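You operate a simulated robot arm through the tools that you are given. There is no shell and no other tool.

You run a simulated two-armed robot. Do the job below in one go: nothing can be reset, and whatever is moved stays where it is left.

TASK
Wipe the oil off the rib's end, then press the green guard on its corner.
Fine: purple rag, put back; guard pressed home. What is to be rubbed or washed off counts as gone when no trace of it is left.

The check looks at the end state, three seconds after you hand in, the way a careful person would. Anything else that was tipped, shoved, dropped, spilled or broken makes it a failure.

THE ROBOT
Two 7-joint arms with two-finger grippers on one trunk that stands fixed in place. Base frame: the origin is at the foot of the trunk, x ahead of it, y to its left, z up. Lengths are in mm, angles in rad, forces in N, time in s.
The left shoulder is at [78, 151, 963], the right one opposite. With the tool pointing down near the work surface each hand reaches from about 340 to 800 mm from the base axis, measured 20 degrees to its own side. Payload 2.54 kg a hand.
Tool frame (each hand has its own): the origin (TCP) lies between the finger pads and is the grasp point; the fingertips stand 30 mm ahead of it; z points along the fingers, y is the line along which they close. The gripper opens to 116 mm; its body begins 95 mm behind the TCP.
Orientation is told as [roll, pitch, yaw] about the base's x, y, z axes, in that order, counted from this pose: with the fingers straight down and closing along the base's y, the tool's x points along the base's -x, its y along +y and its z along -z.

THE INTERFACE
- The arms move only by the tool nudge_tool. It takes "left_steps", "right_steps" or both (then of equal length, played together; a hand with none holds still); each is a list of rows, each an object (a shift or turn left out is 0, a gripper value left out holds the last) with "dr": the turn, a rotation vector about the tool's x, y, z in rad, a list of three; "offset": the shift along the tool's x, y, z in mm, a list of three; "hand": the finger opening in mm, from 0 to 116. In form: [{"dr": [ax, ay, az], "offset": [dx, dy, dz], "hand": hand}, ...]. A call has 1 to 20 rows; each row shifts and turns the commanded pose from where the row before left it, along the tool's axes as they then stand. Each row takes 0.2 s and may step no farther than 50 mm and 0.15 rad from the row before; otherwise, or with a gripper value out of range, the whole call is refused. Where a pose cannot be reached the arm comes as near as it can. A force on the tool above 40 N (or 10 N above the force at the start of the call, whichever is more), or a blocked arm, ends the call early, and 0.2 s more pass. Each finger travels about 72 mm/s and halts on what it meets, pressing with about 43 N; the grip force reading is that of the motor and also rises with nothing between the fingers. The clock runs only during rows and for 0.2 s after the last one: add rows that do not move to give the fingers time. The reply holds the time, the measured pose of the TCP, the force on the tool along the base axes, the opening and the grip force, in the units named above and with some noise, with the torque about the TCP (base axes, N m) and any sound that the robot's microphone picked up.
- Cameras (640 x 400 px; columns grow to the right, rows downward): "scene" is now at [151.1, 38.2, 1105.6]; the picture's right is [0.43, -0.90, 0.00], its down [-0.30, -0.14, -0.94] and it looks along [0.85, 0.40, -0.33] (base axes); focal length 283 px, centre (320, 200). "left" rides on the left gripper at [69, 15, -122] in its tool frame; the picture's right is [-0.21, 0.98, 0.00], its down [-0.83, -0.18, -0.53] and it looks along [-0.52, -0.11, 0.85] (tool axes); focal length 251 px, centre (320, 200). "right" rides on the right gripper at [69, -15, -122] in its tool frame; the picture's right is [0.22, 0.98, 0.00], its down [-0.83, 0.18, -0.53] and it looks along [-0.52, 0.11, 0.85] (tool axes); focal length 251 px, centre (320, 200). There is no depth. A picture from a camera that has moved, and an enlarged one, comes with that camera's place and axes in the base frame and with its lens.
- capture(camera): a new picture of that camera. No time passes.
- slide_trunk(by): slides the trunk up (or, below 0, down) by that many mm; the arms and the scene camera ride with it, the base frame stays. It gives what a move gives, with no picture.
- pan_tilt(pan, tilt): turns the head with the scene camera to pan (to the left, within 1.396 rad either way) and tilt (down, from -0.506 to 1.204), counted from straight ahead of the robot. It gives what a move gives.
- close_up(camera, box): a new picture of the part [left, top, right, bottom] of that camera's present view, enlarged. No time passes.
- sign_off(): hands the job in; it is judged then, once.

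Nothing tells you positions but the pictures and the camera data. Unless the task says otherwise, let go and move clear before handing in.

The tools are called by a JSON object that holds its "fn" and its "kwargs". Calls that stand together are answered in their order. nudge_tool: Moves the arms, as the interface text tells. Its arguments: {"type":"object","properties":{"left_steps":{"type":"array"},"right_steps":{"type":"array"}},"required":[]} The other tools are called the same way: slide_trunk (by) moves the trunk up or down; pan_tilt (pan, tilt) turns the head that bears the scene camera; capture (camera) takes a picture; close_up (camera, box) takes an enlarged picture of a part of a camera's view; sign_off () hands the job in.

At the start:

```text
t: 0.0
left_tool_pos: [299.8, 377.2, 1022.2]
left_tool_rot: [0.001, -0.002, 0.001]
left_ft_force: [0.6, 0.9, -0.3]
left_wrist_torque: [0.0, -0.03, 0.03]
left_gripper_width: 116.1
left_gripper_force: 0.1
right_tool_pos: [332.1, 18.1, 984.7]
right_tool_rot: [0.001, 0.0, -0.003]
right_ft_force: [0.0, -0.4, -0.1]
right_wrist_torque: [0.02, 0.01, -0.02]
right_gripper_width: 116.0
right_gripper_force: 0.1
trunk travel left (down, up): [-200.0, 89.0]
head pan, tilt (commanded): [0.442, 0.333]
```

scene: 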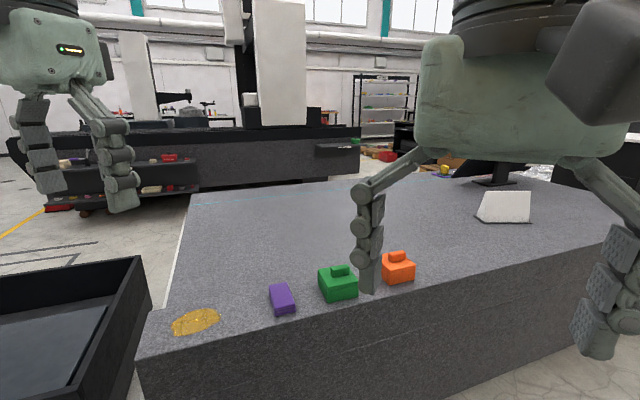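
right: 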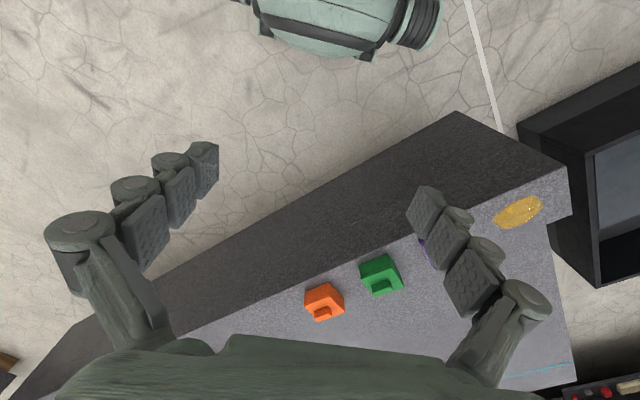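
left: 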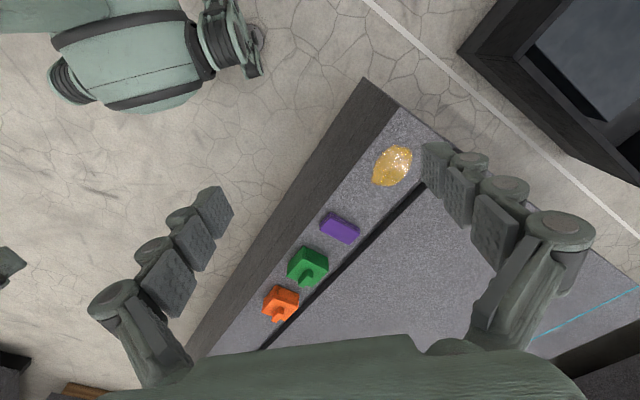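

I see a grey stone-like block with an oil patch near its left end, a purple rag, a green guard and an orange guard lined along the near edge. I'll look closer before moving anything.

{"fn": "close_up", "kwargs": {"camera": "scene", "box": [120, 220, 440, 400]}}

{"fn": "close_up", "kwargs": {"camera": "left", "box": [220, 60, 480, 360]}}

{"fn": "close_up", "kwargs": {"camera": "right", "box": [280, 90, 640, 400]}}

```text
2.00 times, centred on (280, 310) of scene
camera zoom: at [151.1, 38.2, 1105.6], right [0.43, -0.9, 0.0], down [-0.3, -0.14, -0.94], along [0.85, 0.4, -0.33], focal length 566 px, centre (400, -20)
```

zoom: 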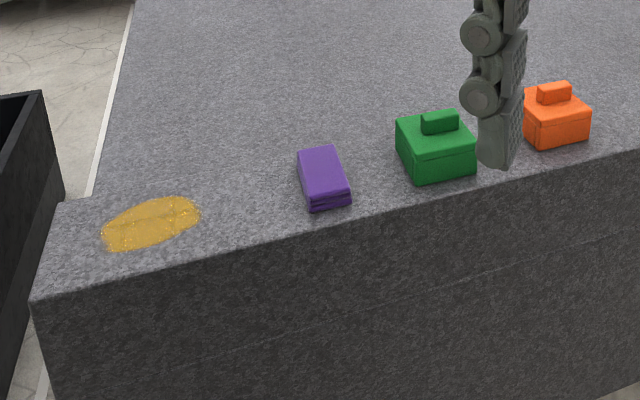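

```text
1.33 times, centred on (350, 210) of left
camera zoom: at [230.6, 392.3, 1143.4], right [0.21, 0.98, 0.0], down [0.83, -0.18, 0.54], along [0.52, -0.11, -0.84], focal length 335 px, centre (280, 187)
```

zoom: 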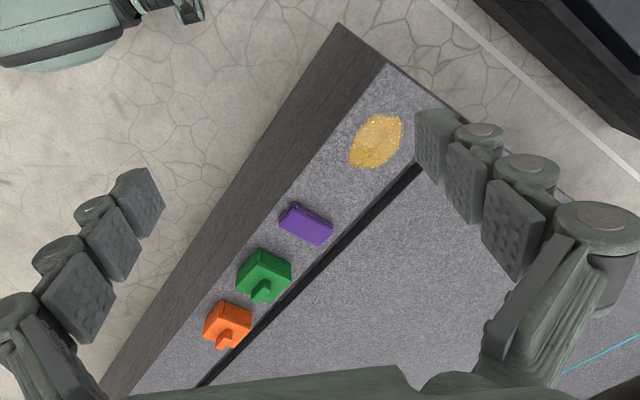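

```text
1.29 times, centred on (460, 245) of right
camera zoom: at [262.5, 5.1, 1106.9], right [-0.21, 0.98, 0.0], down [0.83, 0.18, 0.53], along [0.52, 0.12, -0.84], focal length 324 px, centre (139, 142)
```

zoom: 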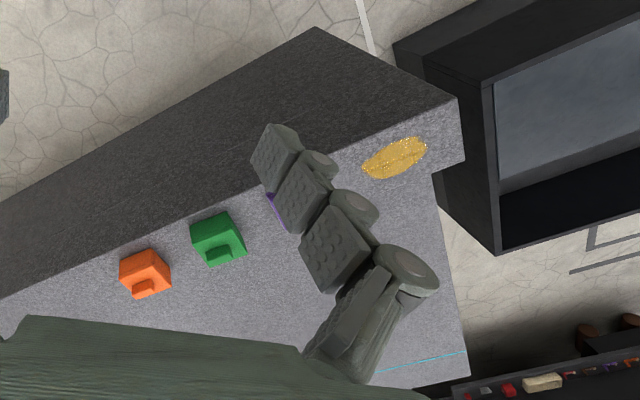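

The oil patch seems to lie on a strip (the rib) at roughly (480, 500, 648), the rag near (615, 357), green guard near (720, 256). I'll turn the head toward the rib's end and get more detail.

{"fn": "pan_tilt", "kwargs": {"pan": 0.75, "tilt": 0.6}}

{"fn": "capture", "kwargs": {"camera": "scene"}}

{"fn": "close_up", "kwargs": {"camera": "scene", "box": [200, 120, 440, 280]}}

{"fn": "close_up", "kwargs": {"camera": "left", "box": [340, 60, 460, 220]}}

{"fn": "close_up", "kwargs": {"camera": "right", "box": [420, 100, 600, 260]}}

{"fn": "close_up", "kwargs": {"camera": "left", "box": [250, 200, 370, 330]}}

```text
t: 0.8
left_tool_pos: [300.3, 378.5, 1021.3]
left_tool_rot: [0.0, -0.003, 0.002]
left_ft_force: [0.3, 0.8, -0.3]
left_wrist_torque: [0.01, 0.0, -0.02]
left_gripper_width: 116.1
left_gripper_force: 0.0
right_tool_pos: [333.6, 19.3, 985.0]
right_tool_rot: [0.001, -0.001, -0.001]
right_ft_force: [-0.4, 0.2, 1.0]
right_wrist_torque: [0.02, 0.02, 0.02]
right_gripper_width: 116.4
right_gripper_force: 0.1
trunk travel left (down, up): [-200.0, 89.0]
head pan, tilt (commanded): [0.75, 0.6]
```

```text
taken
camera scene: at [131.5, 58.6, 1081.3], right [0.68, -0.73, 0.0], down [-0.41, -0.38, -0.83], along [0.6, 0.56, -0.56], focal length 283 px, centre (320, 200)
```

scene: 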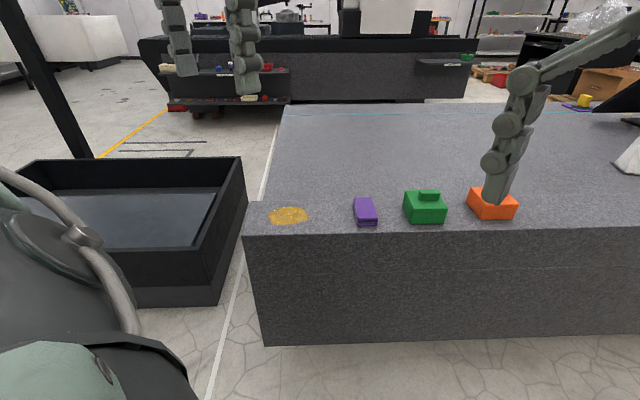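

```text
2.50 times, centred on (320, 200) of scene
camera zoom: at [131.5, 58.6, 1081.3], right [0.68, -0.73, 0.0], down [-0.41, -0.38, -0.83], along [0.6, 0.56, -0.56], focal length 708 px, centre (320, 200)
```

zoom: 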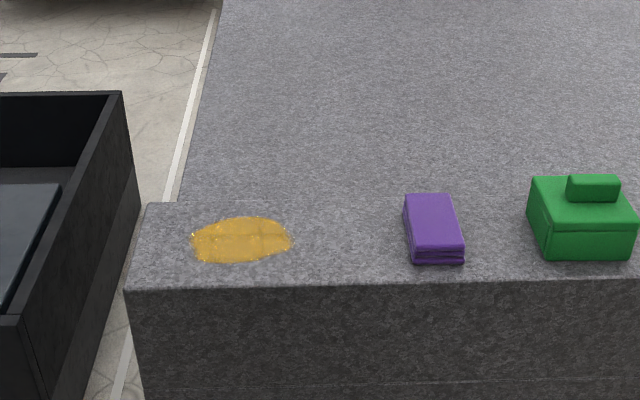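

```text
2.50 times, centred on (400, 140) of left
camera zoom: at [230.6, 392.3, 1143.4], right [0.21, 0.98, 0.0], down [0.83, -0.18, 0.54], along [0.52, -0.11, -0.84], focal length 629 px, centre (120, 350)
```

zoom: 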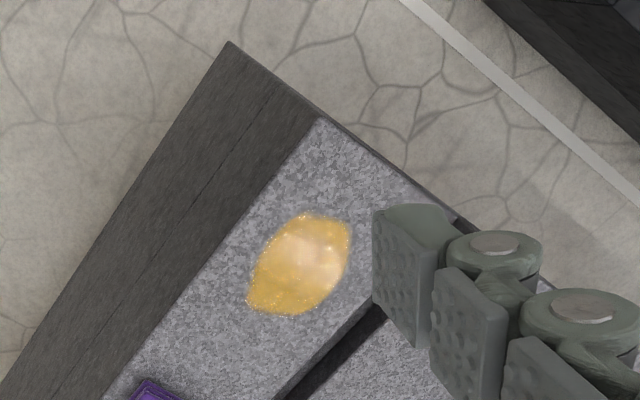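

```text
2.50 times, centred on (510, 180) of right
camera zoom: at [262.5, 5.1, 1106.8], right [-0.21, 0.98, 0.0], down [0.83, 0.18, 0.53], along [0.52, 0.12, -0.85], focal length 629 px, centre (-155, 250)
```

zoom: 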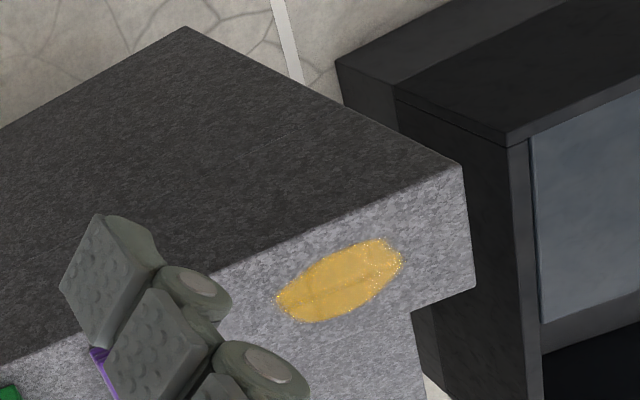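

```text
3.08 times, centred on (310, 265) of left
camera zoom: at [230.6, 392.3, 1143.4], right [0.21, 0.98, 0.0], down [0.83, -0.18, 0.54], along [0.52, -0.11, -0.84], focal length 774 px, centre (351, 0)
```

zoom: 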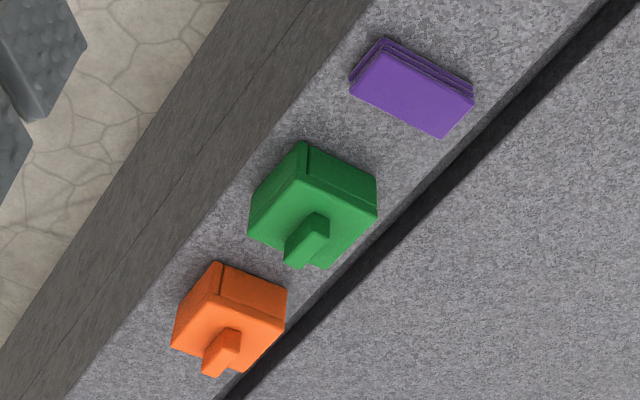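

The rib looks like a raised strip: end edge from about (364, 522) to (463, 625), its axis along (0.72, -0.69), top near z=648. I need a good look at the guard's underside and handle and the rib's corner shape, so I'll bring the left hand camera closer in free air.

{"fn": "nudge_tool", "kwargs": {"left_steps": [{"offset": [-37, -17, 17]}, {"offset": [-37, -17, 17]}, {"offset": [-37, -17, 17]}, {"offset": [-37, -17, 17]}, {"offset": [-37, -17, 17]}, {"offset": [-37, -17, 17]}, {"offset": [-37, -17, 17]}]}}

{"fn": "capture", "kwargs": {"camera": "left"}}

{"fn": "capture", "kwargs": {"camera": "scene"}}

```text
t: 2.4
left_tool_pos: [557.4, 258.5, 902.9]
left_tool_rot: [0.0, -0.003, 0.001]
left_ft_force: [-0.1, 0.2, 0.9]
left_wrist_torque: [-0.02, -0.02, -0.03]
left_gripper_width: 115.8
left_gripper_force: 0.0
right_tool_pos: [334.2, 19.2, 984.2]
right_tool_rot: [0.001, 0.0, -0.002]
right_ft_force: [-0.4, 1.3, -0.1]
right_wrist_torque: [0.0, 0.01, 0.01]
right_gripper_width: 116.2
right_gripper_force: 0.1
trunk travel left (down, up): [-200.0, 89.0]
head pan, tilt (commanded): [0.75, 0.6]
```

```text
taken
camera left: at [489.2, 274.6, 1025.5], right [0.21, 0.98, 0.0], down [0.83, -0.18, 0.54], along [0.52, -0.11, -0.84], focal length 251 px, centre (320, 200)
```

left: 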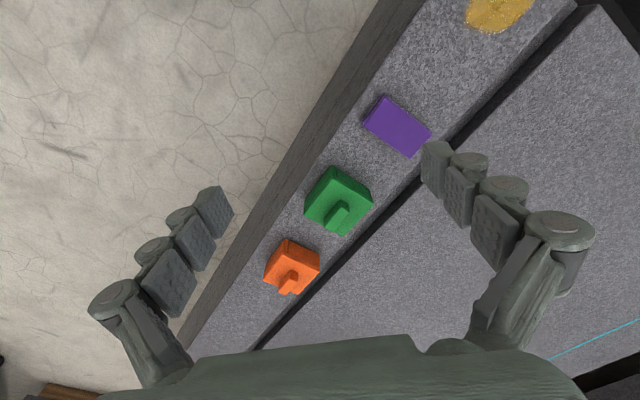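

```text
taken
camera scene: at [131.7, 58.6, 1081.2], right [0.68, -0.73, 0.0], down [-0.41, -0.39, -0.82], along [0.6, 0.56, -0.57], focal length 283 px, centre (320, 200)
```

scene: 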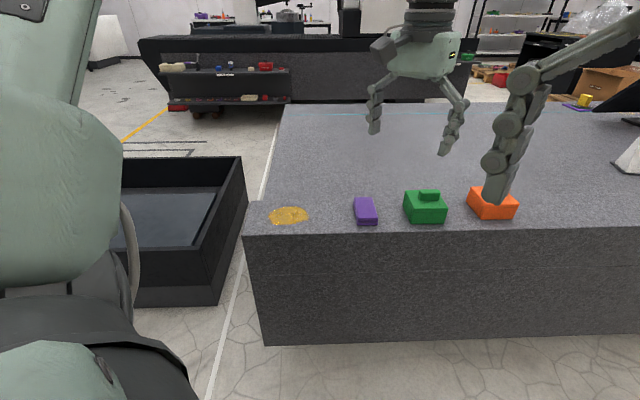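

The view is closer now; I'll enlarge the guards, the rag and the dark band behind the rib.

{"fn": "close_up", "kwargs": {"camera": "left", "box": [260, 150, 400, 310]}}

{"fn": "close_up", "kwargs": {"camera": "left", "box": [340, 0, 620, 170]}}

{"fn": "close_up", "kwargs": {"camera": "scene", "box": [340, 160, 540, 260]}}

```text
2.50 times, centred on (330, 230) of left
camera zoom: at [489.2, 274.6, 1025.5], right [0.21, 0.98, 0.0], down [0.83, -0.18, 0.54], along [0.52, -0.11, -0.84], focal length 629 px, centre (295, 125)
```

zoom: 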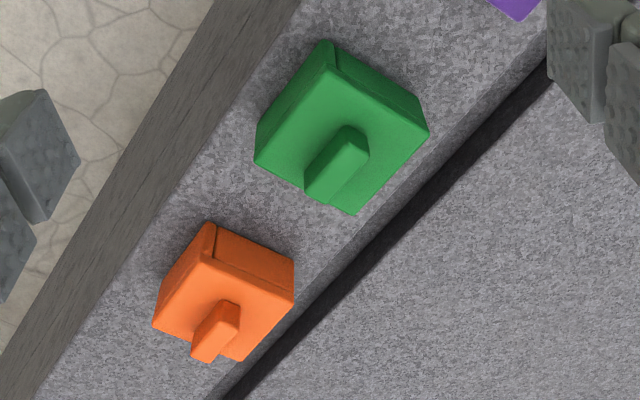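

```text
2.29 times, centred on (480, 85) of left
camera zoom: at [489.2, 274.6, 1025.5], right [0.21, 0.98, 0.0], down [0.83, -0.18, 0.54], along [0.52, -0.11, -0.84], focal length 575 px, centre (-46, 463)
```

zoom: 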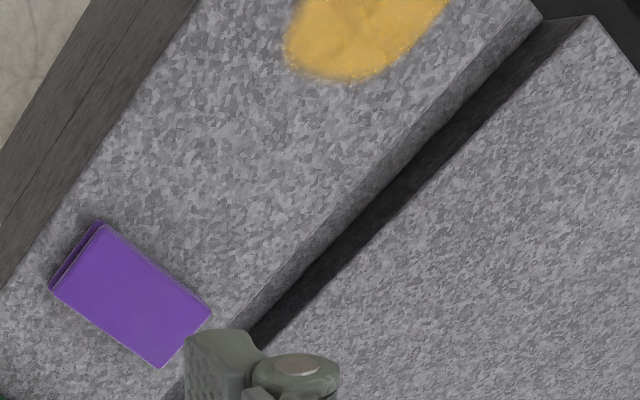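

```text
3.20 times, centred on (440, 210) of scene
camera zoom: at [131.7, 58.6, 1081.2], right [0.68, -0.73, 0.0], down [-0.41, -0.39, -0.82], along [0.6, 0.56, -0.57], focal length 906 px, centre (-64, 168)
```

zoom: 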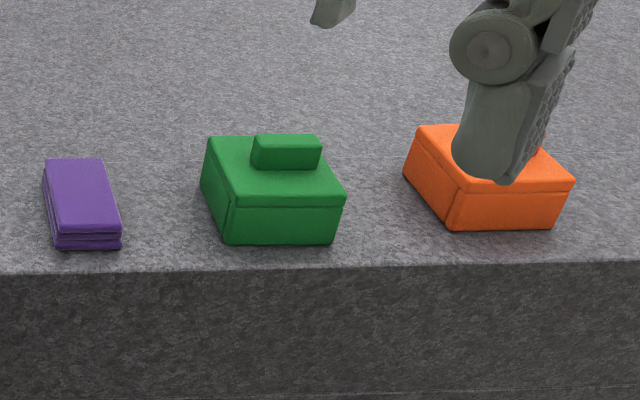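

The guard looks like a corner cap: a top plate with a bar handle, with walls visible on the near side and on the end side. Next I'll swing the left hand to view the rib's end at the yaw (+45°) that the rib's direction calls for.

{"fn": "nudge_tool", "kwargs": {"left_steps": [{"offset": [32, 30, 0]}, {"offset": [32, 30, 0]}, {"offset": [32, 30, 0]}, {"offset": [32, 30, 0]}, {"offset": [32, 30, 0]}, {"offset": [32, 30, 0]}, {"offset": [32, 30, 0]}, {"dr": [0, 0, -0.131]}, {"dr": [0, 0, -0.131]}, {"dr": [0, 0, -0.131]}, {"dr": [0, 0, -0.131]}, {"dr": [0, 0, -0.131]}, {"dr": [0, 0, -0.131]}]}}

{"fn": "capture", "kwargs": {"camera": "left"}}

```text
t: 5.2
left_tool_pos: [334.0, 467.9, 902.9]
left_tool_rot: [0.001, -0.001, 0.79]
left_ft_force: [0.5, 0.5, -0.5]
left_wrist_torque: [0.04, 0.0, 0.02]
left_gripper_width: 116.0
left_gripper_force: 0.1
right_tool_pos: [333.2, 18.7, 984.9]
right_tool_rot: [0.001, 0.0, -0.003]
right_ft_force: [-0.6, -0.1, 0.1]
right_wrist_torque: [0.0, 0.02, 0.0]
right_gripper_width: 116.2
right_gripper_force: 0.2
trunk travel left (down, up): [-200.0, 89.0]
head pan, tilt (commanded): [0.75, 0.6]
```

```text
taken
camera left: at [274.8, 429.9, 1024.3], right [-0.54, 0.84, 0.0], down [0.71, 0.46, 0.54], along [0.45, 0.29, -0.84], focal length 251 px, centre (320, 200)
```

left: 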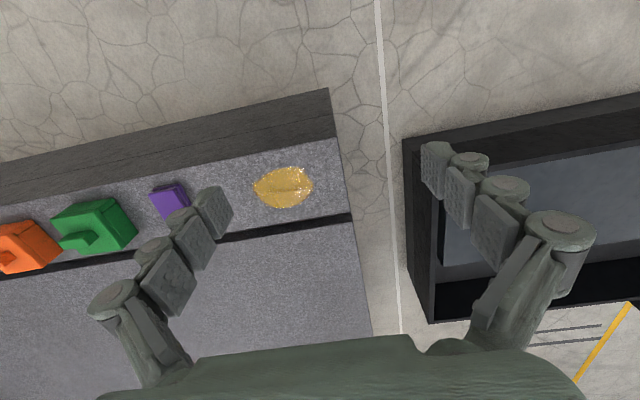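

{"fn": "close_up", "kwargs": {"camera": "left", "box": [230, 70, 410, 260]}}

{"fn": "close_up", "kwargs": {"camera": "left", "box": [0, 170, 230, 290]}}

```text
2.11 times, centred on (320, 165) of left
camera zoom: at [274.8, 429.9, 1024.3], right [-0.54, 0.84, 0.0], down [0.71, 0.46, 0.54], along [0.45, 0.29, -0.84], focal length 529 px, centre (320, 274)
```

zoom: 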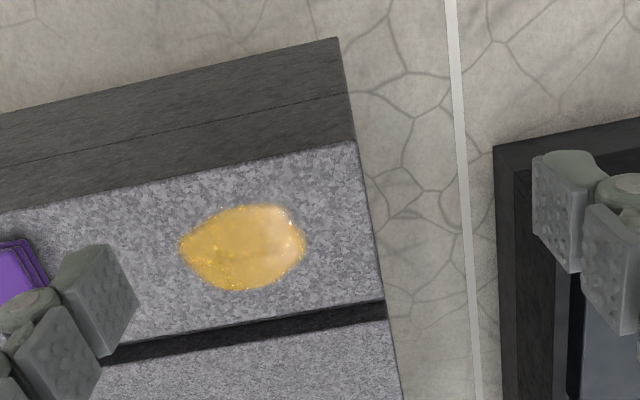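

```text
2.78 times, centred on (115, 230) of left
camera zoom: at [274.8, 429.9, 1024.3], right [-0.54, 0.84, 0.0], down [0.71, 0.46, 0.54], along [0.45, 0.29, -0.84], focal length 700 px, centre (890, 116)
```

zoom: 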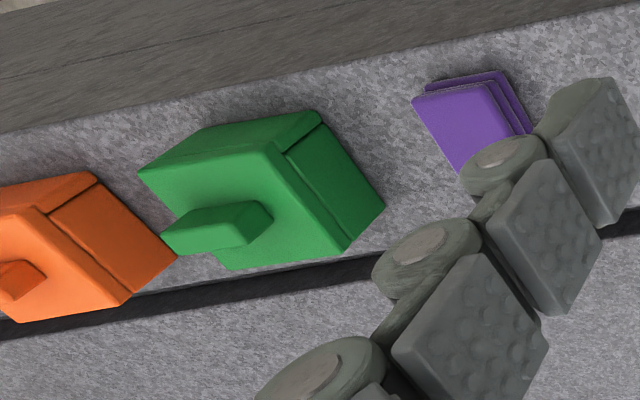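

The rib is a slab about 140 mm wide standing above the main block, its seam visible on the near face. I'll enlarge both of its end corners to see which one the guard fits.

{"fn": "close_up", "kwargs": {"camera": "left", "box": [310, 110, 370, 150]}}

{"fn": "close_up", "kwargs": {"camera": "left", "box": [310, 190, 385, 240]}}

{"fn": "close_up", "kwargs": {"camera": "scene", "box": [235, 185, 315, 245]}}

{"fn": "close_up", "kwargs": {"camera": "left", "box": [40, 180, 150, 270]}}

{"fn": "close_up", "kwargs": {"camera": "right", "box": [520, 120, 600, 200]}}

```text
10.00 times, centred on (340, 130) of left
camera zoom: at [274.8, 429.9, 1024.3], right [-0.54, 0.84, 0.0], down [0.71, 0.46, 0.54], along [0.45, 0.29, -0.84], focal length 2514 px, centre (120, 900)
```

zoom: 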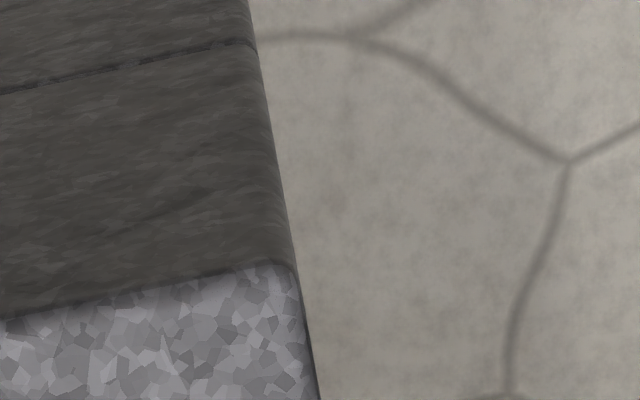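

```text
8.00 times, centred on (348, 215) of left
camera zoom: at [274.8, 429.9, 1024.3], right [-0.54, 0.84, 0.0], down [0.71, 0.46, 0.54], along [0.45, 0.29, -0.84], focal length 2012 px, centre (100, 80)
```

zoom: 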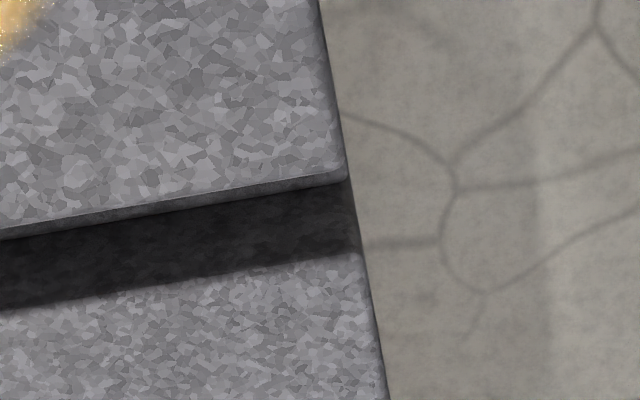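

```text
6.67 times, centred on (275, 215) of scene
camera zoom: at [131.4, 58.6, 1081.3], right [0.68, -0.73, 0.0], down [-0.41, -0.39, -0.83], along [0.6, 0.56, -0.56], focal length 1888 px, centre (620, 100)
```

zoom: 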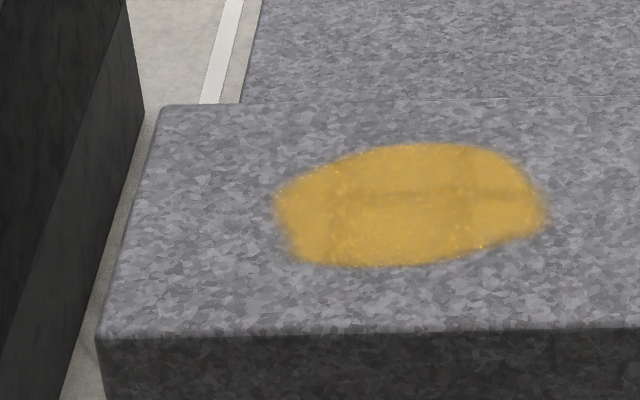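

```text
4.44 times, centred on (95, 225) of left
camera zoom: at [274.8, 429.9, 1024.3], right [-0.54, 0.84, 0.0], down [0.71, 0.46, 0.54], along [0.45, 0.29, -0.84], focal length 1118 px, centre (1320, 89)
```

zoom: 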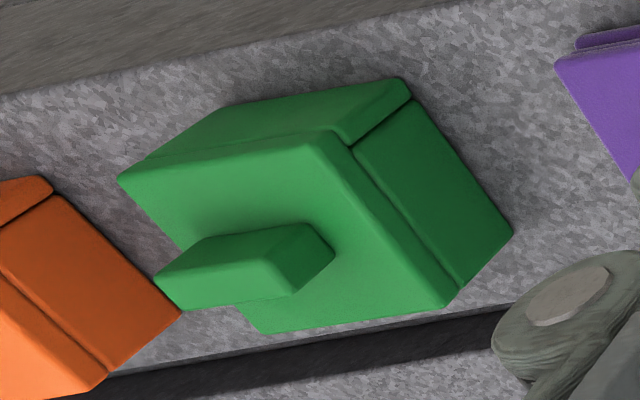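

```text
5.00 times, centred on (560, 160) of right
camera zoom: at [262.5, 5.1, 1106.9], right [-0.21, 0.98, 0.0], down [0.83, 0.18, 0.53], along [0.52, 0.12, -0.84], focal length 1257 px, centre (-880, 400)
```

zoom: 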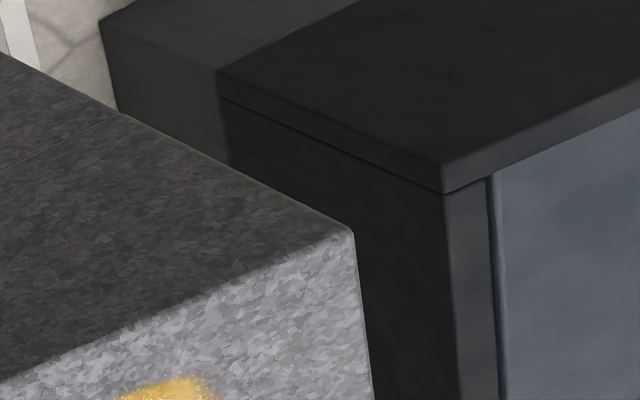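

Rib's near-end corner is about (362, 516, 655), running along (0.707, -0.707); the guard's walls (near side and end side) match that near corner as it stands. The oil patch is about 100 x 76 mm around (487, 496). First I'll hover the left hand above the rag near (611, 358).

{"fn": "nudge_tool", "kwargs": {"left_steps": [{"offset": [-17, -39, 14.7]}, {"offset": [-17, -39, 14.7]}, {"offset": [-17, -39, 14.7]}, {"offset": [-17, -39, 14.7]}, {"offset": [-17, -39, 14.7]}, {"offset": [-17, -39, 14.7]}, {"offset": [-17, -39, 14.7]}, {"offset": [0, 0, 0]}]}}

{"fn": "capture", "kwargs": {"camera": "left"}}

{"fn": "capture", "kwargs": {"camera": "scene"}}

```text
t: 7.0
left_tool_pos: [615.4, 359.4, 799.9]
left_tool_rot: [0.0, -0.003, 0.788]
left_ft_force: [0.0, -0.1, 0.2]
left_wrist_torque: [0.0, 0.0, -0.01]
left_gripper_width: 115.9
left_gripper_force: 0.1
right_tool_pos: [333.1, 19.2, 985.2]
right_tool_rot: [0.001, 0.0, -0.002]
right_ft_force: [0.7, -0.4, -0.2]
right_wrist_torque: [0.03, 0.02, 0.0]
right_gripper_width: 116.0
right_gripper_force: 0.1
trunk travel left (down, up): [-200.0, 89.0]
head pan, tilt (commanded): [0.75, 0.6]
```

```text
taken
camera left: at [555.0, 320.3, 922.1], right [-0.54, 0.84, 0.0], down [0.71, 0.46, 0.54], along [0.45, 0.29, -0.84], focal length 251 px, centre (320, 200)
```

left: 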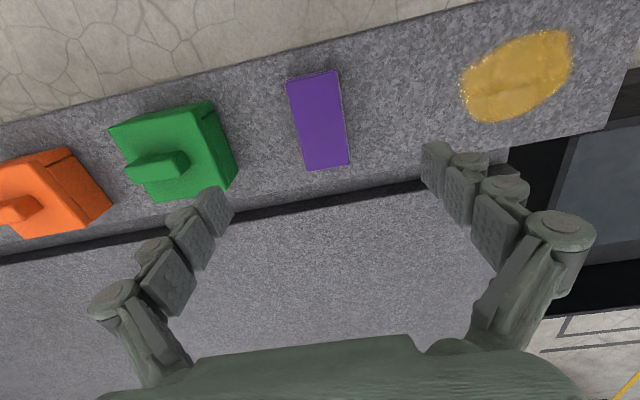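

```text
taken
camera scene: at [131.6, 58.4, 1081.3], right [0.68, -0.73, 0.0], down [-0.41, -0.39, -0.83], along [0.6, 0.56, -0.56], focal length 283 px, centre (320, 200)
```

scene: 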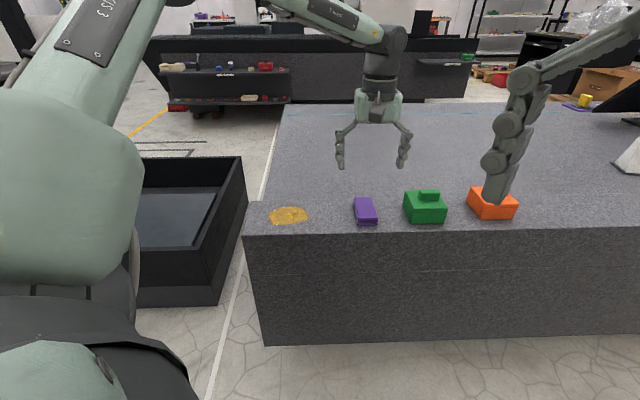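

The rag sits almost centred under the hand (off by about 2 mm, turned about 2.5°). I'll align and descend to just above the surface, then check.

{"fn": "nudge_tool", "kwargs": {"left_steps": [{"offset": [2.5, 1, 0], "dr": [0, 0, 0.04]}, {"offset": [0, 0, 30]}, {"offset": [0, 0, 30]}, {"offset": [0, 0, 25]}, {"offset": [0, 0, 10]}, {"offset": [0, 0, 0]}]}}

{"fn": "capture", "kwargs": {"camera": "left"}}

{"fn": "close_up", "kwargs": {"camera": "scene", "box": [320, 130, 480, 250]}}

```text
t: 8.4
left_tool_pos: [610.4, 360.8, 706.6]
left_tool_rot: [0.0, -0.001, 0.747]
left_ft_force: [-0.3, -1.2, 0.1]
left_wrist_torque: [-0.01, -0.01, -0.01]
left_gripper_width: 115.7
left_gripper_force: 0.1
right_tool_pos: [332.5, 20.2, 984.7]
right_tool_rot: [0.0, -0.001, -0.002]
right_ft_force: [0.6, 0.3, 0.2]
right_wrist_torque: [0.0, -0.01, 0.01]
right_gripper_width: 116.2
right_gripper_force: 0.0
trunk travel left (down, up): [-200.0, 89.0]
head pan, tilt (commanded): [0.75, 0.6]
```

```text
taken
camera left: at [549.1, 324.6, 829.5], right [-0.51, 0.86, 0.0], down [0.73, 0.43, 0.54], along [0.46, 0.27, -0.84], focal length 251 px, centre (320, 200)
```

left: 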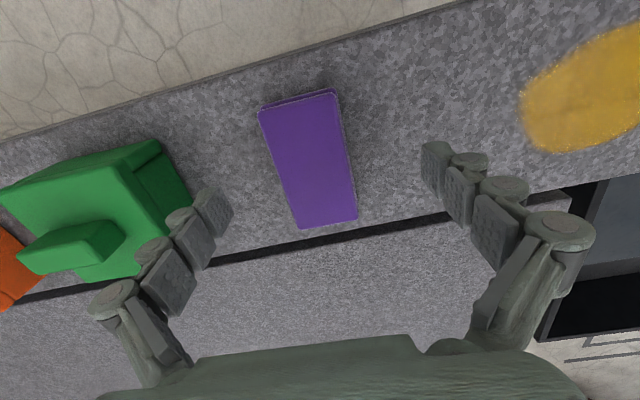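

```text
3.33 times, centred on (400, 190) of scene
camera zoom: at [131.4, 58.6, 1081.3], right [0.68, -0.73, 0.0], down [-0.41, -0.39, -0.83], along [0.6, 0.56, -0.56], focal length 944 px, centre (53, 233)
```

zoom: 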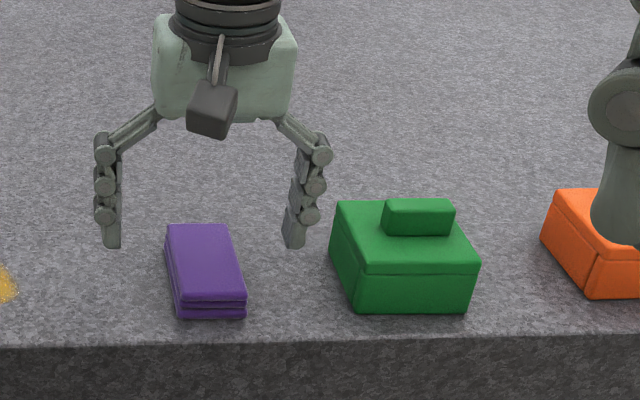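

The rag is now well framed between the fingers. I'll shift 3 mm and go down in small steps, watching for contact with the stone.

{"fn": "nudge_tool", "kwargs": {"left_steps": [{"offset": [0, -3, 3]}, {"offset": [0, 0, 4]}, {"offset": [0, 0, 4]}, {"offset": [0, 0, 0]}]}}

{"fn": "capture", "kwargs": {"camera": "left"}}

{"fn": "close_up", "kwargs": {"camera": "scene", "box": [320, 150, 440, 240]}}

```text
t: 9.4
left_tool_pos: [611.7, 357.2, 693.5]
left_tool_rot: [-0.001, -0.002, 0.748]
left_ft_force: [-0.1, 0.0, -0.4]
left_wrist_torque: [0.0, 0.0, 0.0]
left_gripper_width: 116.0
left_gripper_force: 0.1
right_tool_pos: [333.6, 18.1, 984.4]
right_tool_rot: [0.001, 0.0, -0.003]
right_ft_force: [-0.5, -0.1, -0.8]
right_wrist_torque: [0.01, 0.0, 0.01]
right_gripper_width: 115.9
right_gripper_force: 0.1
trunk travel left (down, up): [-200.0, 89.0]
head pan, tilt (commanded): [0.75, 0.6]
```

```text
taken
camera left: at [550.8, 321.1, 816.4], right [-0.51, 0.86, 0.0], down [0.73, 0.43, 0.54], along [0.46, 0.27, -0.84], focal length 251 px, centre (320, 200)
```

left: 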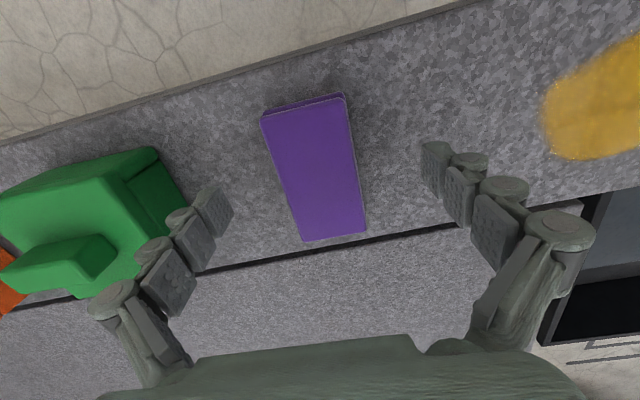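

```text
4.44 times, centred on (380, 195) of scene
camera zoom: at [131.4, 58.6, 1081.3], right [0.68, -0.73, 0.0], down [-0.41, -0.39, -0.83], along [0.6, 0.56, -0.56], focal length 1259 px, centre (53, 222)
```

zoom: 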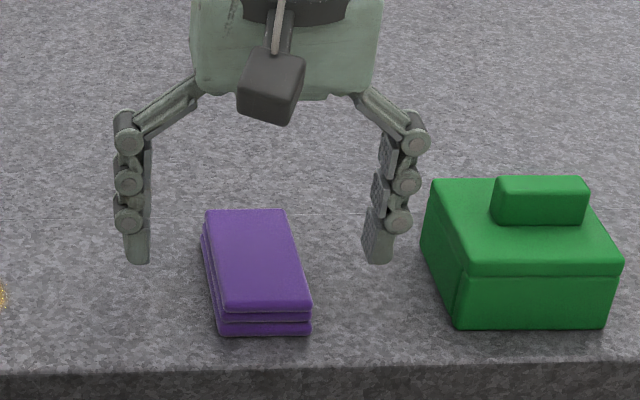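

Centred on the rag. A little further down, feeling for the stone.

{"fn": "nudge_tool", "kwargs": {"left_steps": [{"offset": [0, 0, 2]}, {"offset": [0, 0, 2]}, {"offset": [0, 0, 0]}]}}

{"fn": "close_up", "kwargs": {"camera": "scene", "box": [320, 150, 440, 240]}}

```text
t: 10.2
left_tool_pos: [611.7, 357.3, 690.0]
left_tool_rot: [0.0, -0.003, 0.749]
left_ft_force: [-0.3, 0.2, -0.3]
left_wrist_torque: [0.0, 0.03, 0.05]
left_gripper_width: 116.0
left_gripper_force: 0.0
right_tool_pos: [332.8, 19.3, 985.1]
right_tool_rot: [0.001, 0.0, 0.0]
right_ft_force: [0.2, 0.0, 0.7]
right_wrist_torque: [0.01, -0.03, -0.01]
right_gripper_width: 116.1
right_gripper_force: 0.1
trunk travel left (down, up): [-200.0, 89.0]
head pan, tilt (commanded): [0.75, 0.6]
```

```text
4.44 times, centred on (380, 195) of scene
camera zoom: at [131.4, 58.6, 1081.3], right [0.68, -0.73, 0.0], down [-0.41, -0.39, -0.83], along [0.6, 0.56, -0.56], focal length 1259 px, centre (53, 222)
```

zoom: 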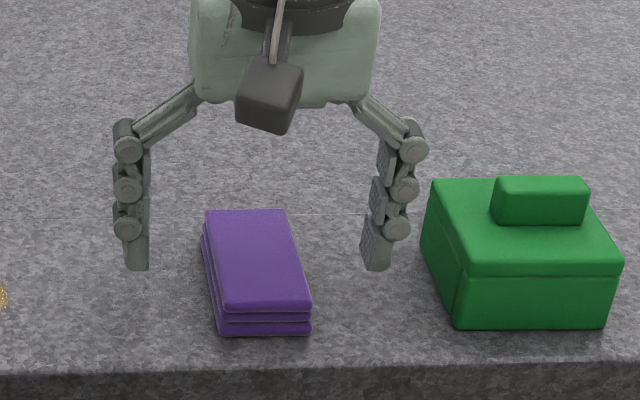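

Fingertips are about 5 mm above the stone with the rag between them. I'll close on the rag now.

{"fn": "nudge_tool", "kwargs": {"left_steps": [{"hand": 25}, {}, {}, {}, {}, {}]}}

{"fn": "capture", "kwargs": {"camera": "left"}}

{"fn": "close_up", "kwargs": {"camera": "scene", "box": [320, 150, 440, 240]}}

```text
t: 11.6
left_tool_pos: [610.8, 358.3, 690.8]
left_tool_rot: [-0.001, -0.003, 0.75]
left_ft_force: [0.8, 0.0, 0.8]
left_wrist_torque: [-0.07, -0.06, 0.01]
left_gripper_width: 48.2
left_gripper_force: 43.1
right_tool_pos: [333.4, 18.1, 985.5]
right_tool_rot: [0.001, 0.0, -0.003]
right_ft_force: [0.8, 0.4, 0.6]
right_wrist_torque: [0.0, -0.02, -0.03]
right_gripper_width: 116.1
right_gripper_force: 0.0
trunk travel left (down, up): [-200.0, 89.0]
head pan, tilt (commanded): [0.75, 0.6]
```

```text
taken
camera left: at [550.7, 321.4, 812.1], right [-0.51, 0.86, 0.0], down [0.73, 0.43, 0.54], along [0.46, 0.27, -0.84], focal length 251 px, centre (320, 200)
```

left: 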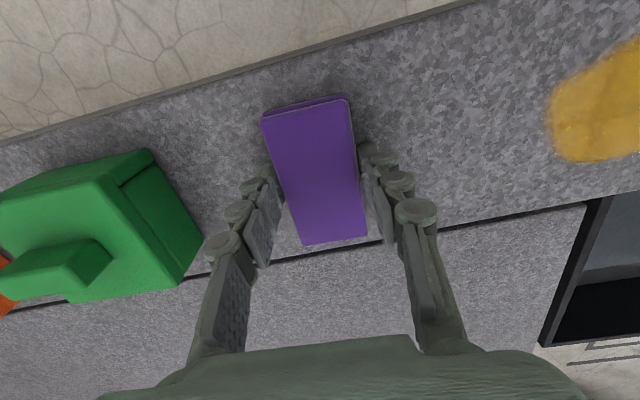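

```text
4.44 times, centred on (380, 195) of scene
camera zoom: at [131.4, 58.6, 1081.3], right [0.68, -0.73, 0.0], down [-0.41, -0.39, -0.83], along [0.6, 0.56, -0.56], focal length 1259 px, centre (53, 222)
```

zoom: 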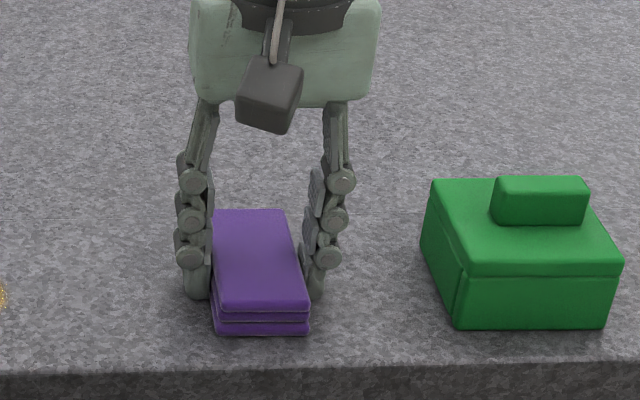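

The rag is held (48 mm, 43 N) at TCP (611, 358, 690), yaw 0.75, which I note for putting it back. Now I lift it 30 mm and carry it toward the oil's inner edge.

{"fn": "nudge_tool", "kwargs": {"left_steps": [{"offset": [0, 0, -10]}, {"offset": [0, 0, -20]}, {"dr": [0, 0, -0.04]}, {"offset": [-9, 31, 0]}, {"offset": [0, 30, 0]}, {"offset": [0, 30, 0]}, {"offset": [0, 0, 0]}]}}

{"fn": "capture", "kwargs": {"camera": "left"}}

{"fn": "close_up", "kwargs": {"camera": "scene", "box": [230, 150, 390, 250]}}

```text
t: 13.2
left_tool_pos: [551.4, 428.6, 718.7]
left_tool_rot: [-0.001, -0.001, 0.787]
left_ft_force: [0.3, 0.6, 0.2]
left_wrist_torque: [0.0, 0.02, 0.01]
left_gripper_width: 48.3
left_gripper_force: 42.9
right_tool_pos: [333.4, 18.3, 984.3]
right_tool_rot: [0.001, 0.0, -0.003]
right_ft_force: [0.5, 0.0, -0.9]
right_wrist_torque: [-0.01, 0.01, 0.02]
right_gripper_width: 116.1
right_gripper_force: 0.1
trunk travel left (down, up): [-200.0, 89.0]
head pan, tilt (commanded): [0.75, 0.6]
```

```text
taken
camera left: at [491.6, 390.6, 840.8], right [-0.54, 0.84, 0.0], down [0.71, 0.46, 0.54], along [0.45, 0.29, -0.84], focal length 251 px, centre (320, 200)
```

left: 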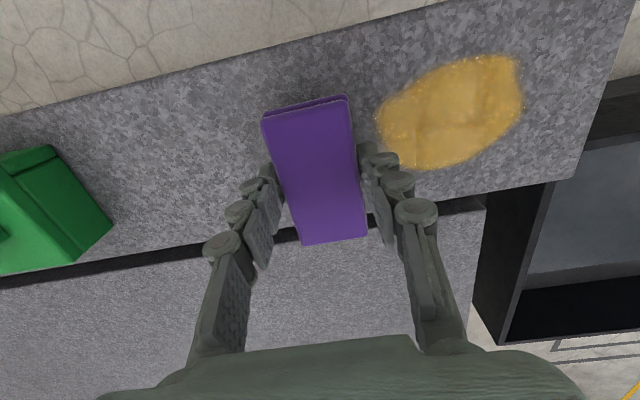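

```text
4.00 times, centred on (310, 200) of scene
camera zoom: at [131.3, 58.8, 1081.3], right [0.68, -0.73, 0.0], down [-0.41, -0.39, -0.83], along [0.6, 0.56, -0.56], focal length 1133 px, centre (360, 200)
```

zoom: 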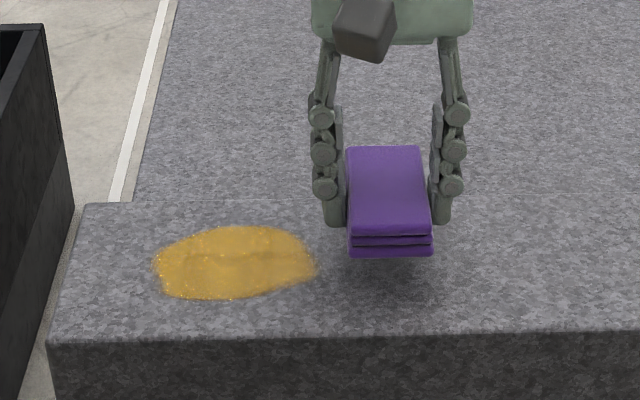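

The rag hangs clear of the patch. I'll lower it onto clean stone beside the oil, feeling for contact.

{"fn": "nudge_tool", "kwargs": {"left_steps": [{"offset": [3, 0, 12]}, {"offset": [0, 0, 10]}, {"offset": [0, 0, 4]}, {"offset": [0, 0, 2]}, {"offset": [0, 0, 0]}]}}

```text
t: 14.4
left_tool_pos: [551.9, 424.3, 690.6]
left_tool_rot: [0.0, -0.003, 0.788]
left_ft_force: [0.6, -0.1, -0.5]
left_wrist_torque: [0.01, 0.0, -0.03]
left_gripper_width: 48.2
left_gripper_force: 43.2
right_tool_pos: [333.4, 19.4, 984.0]
right_tool_rot: [0.0, 0.0, -0.002]
right_ft_force: [-0.6, -0.8, -0.5]
right_wrist_torque: [0.0, 0.0, 0.03]
right_gripper_width: 116.0
right_gripper_force: 0.0
trunk travel left (down, up): [-200.0, 89.0]
head pan, tilt (commanded): [0.75, 0.6]
```

{"fn": "nudge_tool", "kwargs": {"left_steps": [{"offset": [0, 0, 1]}, {"offset": [0, 0, 1]}, {"offset": [0, 0, 0]}]}}

```text
t: 15.2
left_tool_pos: [551.8, 424.6, 690.6]
left_tool_rot: [-0.002, -0.003, 0.787]
left_ft_force: [-3.9, 2.4, 7.8]
left_wrist_torque: [-0.06, 0.22, -0.05]
left_gripper_width: 48.4
left_gripper_force: 43.4
right_tool_pos: [332.6, 17.6, 985.4]
right_tool_rot: [0.001, -0.002, -0.002]
right_ft_force: [-0.4, 0.3, 0.7]
right_wrist_torque: [0.0, 0.02, -0.01]
right_gripper_width: 116.0
right_gripper_force: 0.0
trunk travel left (down, up): [-200.0, 89.0]
head pan, tilt (commanded): [0.75, 0.6]
```

Contact is made at about 8 N. Now a first slow wiping stroke along the rib through the whole patch.

{"fn": "nudge_tool", "kwargs": {"left_steps": [{"offset": [0, 10, 1]}, {"offset": [0, 12, 0]}, {"offset": [0, 12, 0]}, {"offset": [0, 12, 0]}, {"offset": [0, 12, 0]}, {"offset": [0, 12, 0]}, {"offset": [0, 12, 0]}, {"offset": [0, 12, 0]}, {"offset": [0, 12, 0]}, {"offset": [0, 12, 0]}, {"offset": [0, 12, 0]}, {"offset": [0, 12, 0]}, {"offset": [0, 12, 0]}, {"offset": [0, 12, 0]}, {"offset": [0, 6, 0]}, {"offset": [0, 0, 0]}]}}

{"fn": "capture", "kwargs": {"camera": "left"}}

{"fn": "close_up", "kwargs": {"camera": "scene", "box": [230, 150, 390, 250]}}

```text
t: 18.6
left_tool_pos: [429.7, 545.9, 690.4]
left_tool_rot: [0.0, -0.002, 0.786]
left_ft_force: [2.8, -3.7, 8.0]
left_wrist_torque: [-0.07, -0.13, -0.04]
left_gripper_width: 48.2
left_gripper_force: 43.1
right_tool_pos: [333.8, 17.1, 984.9]
right_tool_rot: [0.002, -0.002, -0.002]
right_ft_force: [1.1, 0.1, -0.1]
right_wrist_torque: [0.0, 0.0, 0.01]
right_gripper_width: 116.0
right_gripper_force: 0.1
trunk travel left (down, up): [-200.0, 89.0]
head pan, tilt (commanded): [0.75, 0.6]
```

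```text
taken
camera left: at [369.6, 507.6, 811.6], right [-0.54, 0.84, 0.0], down [0.71, 0.46, 0.54], along [0.45, 0.29, -0.84], focal length 251 px, centre (320, 200)
```

left: 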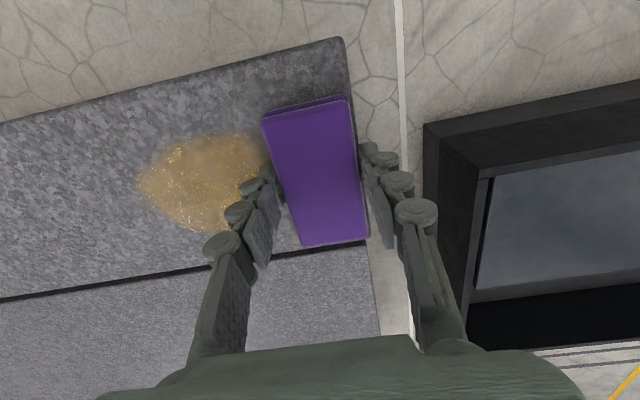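

```text
4.00 times, centred on (310, 200) of scene
camera zoom: at [131.1, 57.9, 1081.4], right [0.68, -0.73, 0.0], down [-0.41, -0.38, -0.83], along [0.6, 0.56, -0.56], focal length 1133 px, centre (360, 200)
```

zoom: 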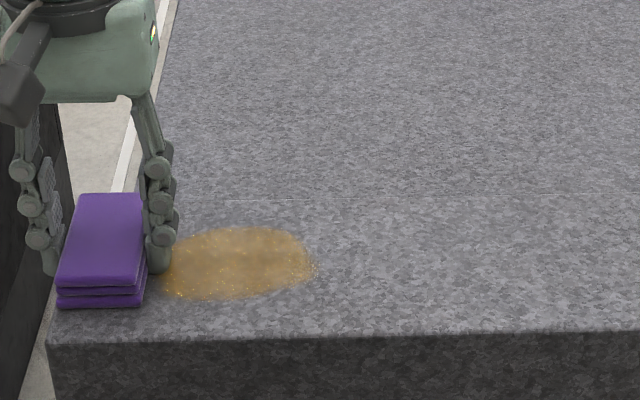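

The stroke thinned the oil; it takes repeated passes. I'll stroke back and forth.

{"fn": "nudge_tool", "kwargs": {"left_steps": [{"offset": [0, -17, 0]}, {"offset": [0, -17, 0]}, {"offset": [0, -17, 0]}, {"offset": [0, -17, 0]}, {"offset": [0, -17, 0]}, {"offset": [0, -17, 0]}, {"offset": [0, -17, 0]}, {"offset": [0, -17, 0]}, {"offset": [0, -17, 0]}, {"offset": [-4, -12, 0]}, {"offset": [0, 12, 0]}, {"offset": [0, 17, 0]}, {"offset": [0, 17, 0]}, {"offset": [0, 17, 0]}, {"offset": [0, 17, 0]}, {"offset": [0, 17, 0]}, {"offset": [0, 17, 0]}, {"offset": [0, 17, 0]}, {"offset": [0, 17, 0]}, {"offset": [0, 17, 0]}]}}

{"fn": "nudge_tool", "kwargs": {"left_steps": [{"offset": [6, -17, 0]}, {"offset": [0, -17, 0]}, {"offset": [0, -17, 0]}, {"offset": [0, -17, 0]}, {"offset": [0, -17, 0]}, {"offset": [0, -17, 0]}, {"offset": [0, -17, 0]}, {"offset": [0, -17, 0]}, {"offset": [0, -17, 0]}, {"offset": [0, -12, 0]}, {"offset": [0, 12, 0]}, {"offset": [0, 17, 0]}, {"offset": [0, 17, 0]}, {"offset": [0, 17, 0]}, {"offset": [0, 17, 0]}, {"offset": [0, 17, 0]}, {"offset": [0, 17, 0]}, {"offset": [0, 17, 0]}, {"offset": [0, 17, 0]}, {"offset": [0, 17, 0]}]}}

{"fn": "capture", "kwargs": {"camera": "left"}}

{"fn": "close_up", "kwargs": {"camera": "scene", "box": [230, 150, 390, 250]}}

```text
t: 22.8
left_tool_pos: [428.1, 550.8, 689.7]
left_tool_rot: [0.002, -0.001, 0.787]
left_ft_force: [-0.5, 0.3, 2.0]
left_wrist_torque: [0.03, -0.07, 0.0]
left_gripper_width: 48.0
left_gripper_force: 43.6
right_tool_pos: [333.2, 19.5, 984.6]
right_tool_rot: [0.003, -0.001, -0.001]
right_ft_force: [-0.1, -0.1, 0.1]
right_wrist_torque: [0.0, 0.04, -0.01]
right_gripper_width: 116.0
right_gripper_force: 0.1
trunk travel left (down, up): [-200.0, 89.0]
head pan, tilt (commanded): [0.75, 0.6]
```

```text
t: 27.0
left_tool_pos: [428.9, 545.9, 689.4]
left_tool_rot: [0.001, -0.002, 0.787]
left_ft_force: [0.4, -0.8, 0.5]
left_wrist_torque: [-0.07, -0.05, 0.02]
left_gripper_width: 48.5
left_gripper_force: 43.6
right_tool_pos: [333.0, 19.2, 984.8]
right_tool_rot: [0.002, 0.001, -0.002]
right_ft_force: [0.6, -0.7, -0.4]
right_wrist_torque: [0.03, 0.0, 0.0]
right_gripper_width: 116.1
right_gripper_force: 0.1
trunk travel left (down, up): [-200.0, 89.0]
head pan, tilt (commanded): [0.75, 0.6]
```

```text
taken
camera left: at [369.1, 507.8, 811.2], right [-0.54, 0.84, 0.0], down [0.71, 0.46, 0.54], along [0.45, 0.29, -0.84], focal length 251 px, centre (320, 200)
```

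left: 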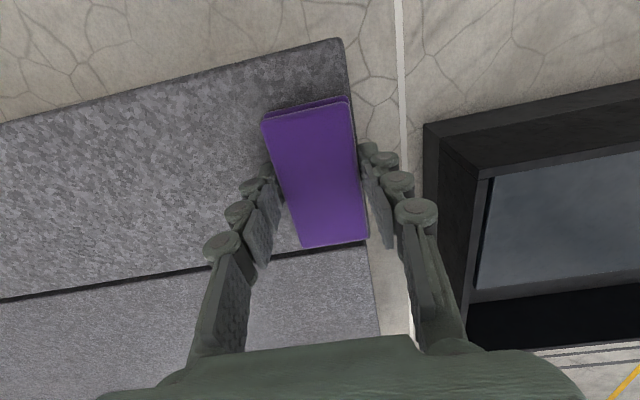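

```text
4.00 times, centred on (310, 200) of scene
camera zoom: at [131.5, 58.6, 1081.3], right [0.68, -0.73, 0.0], down [-0.41, -0.39, -0.83], along [0.6, 0.56, -0.56], focal length 1133 px, centre (360, 200)
```

zoom: 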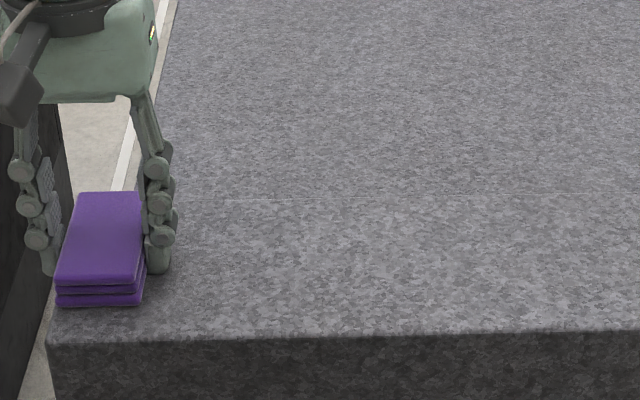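

The patch looks gone. I'll lift the rag and inspect the whole area up close for traces.

{"fn": "nudge_tool", "kwargs": {"left_steps": [{"offset": [0, 0, -20]}, {"offset": [0, -20, -20]}, {"offset": [0, -40, -10]}, {"offset": [0, -40, 0]}, {"offset": [0, -40, 0]}, {"offset": [0, -40, 0]}, {}]}}

{"fn": "capture", "kwargs": {"camera": "left"}}

{"fn": "close_up", "kwargs": {"camera": "scene", "box": [235, 190, 335, 250]}}

{"fn": "close_up", "kwargs": {"camera": "left", "box": [360, 20, 640, 200]}}

```text
t: 28.6
left_tool_pos: [556.7, 416.5, 737.3]
left_tool_rot: [-0.002, -0.003, 0.786]
left_ft_force: [0.4, 0.3, 0.8]
left_wrist_torque: [0.03, -0.02, 0.02]
left_gripper_width: 48.5
left_gripper_force: 42.7
right_tool_pos: [333.9, 19.5, 984.1]
right_tool_rot: [0.002, 0.0, -0.002]
right_ft_force: [0.7, -1.0, 0.1]
right_wrist_torque: [0.04, 0.01, 0.0]
right_gripper_width: 116.3
right_gripper_force: 0.1
trunk travel left (down, up): [-200.0, 89.0]
head pan, tilt (commanded): [0.75, 0.6]
```

```text
taken
camera left: at [497.4, 378.1, 858.5], right [-0.54, 0.84, 0.0], down [0.71, 0.46, 0.54], along [0.45, 0.29, -0.84], focal length 251 px, centre (320, 200)
```

left: 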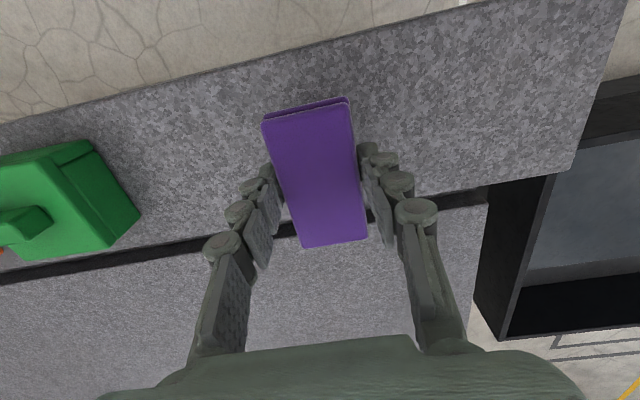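

```text
6.40 times, centred on (285, 220) of scene
camera zoom: at [131.6, 58.4, 1081.3], right [0.68, -0.73, 0.0], down [-0.41, -0.39, -0.83], along [0.6, 0.56, -0.56], focal length 1812 px, centre (544, 72)
```

zoom: 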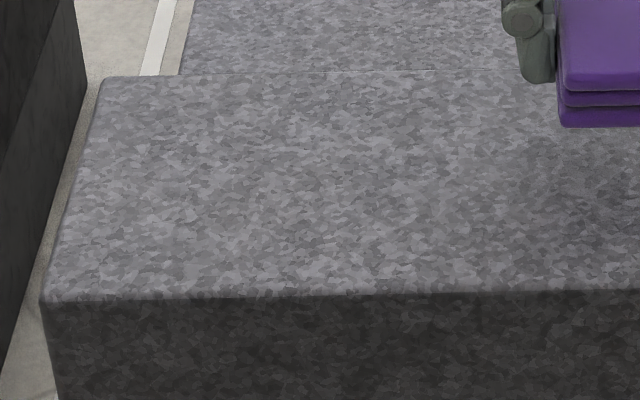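

```text
2.22 times, centred on (500, 110) of left
camera zoom: at [497.4, 378.1, 858.5], right [-0.54, 0.84, 0.0], down [0.71, 0.46, 0.54], along [0.45, 0.29, -0.84], focal length 559 px, centre (-80, 400)
```

zoom: 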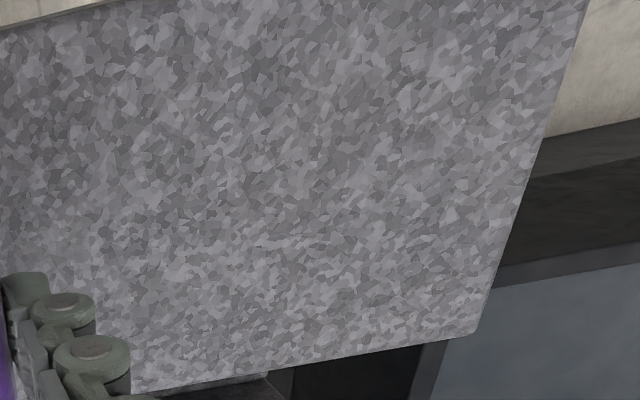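

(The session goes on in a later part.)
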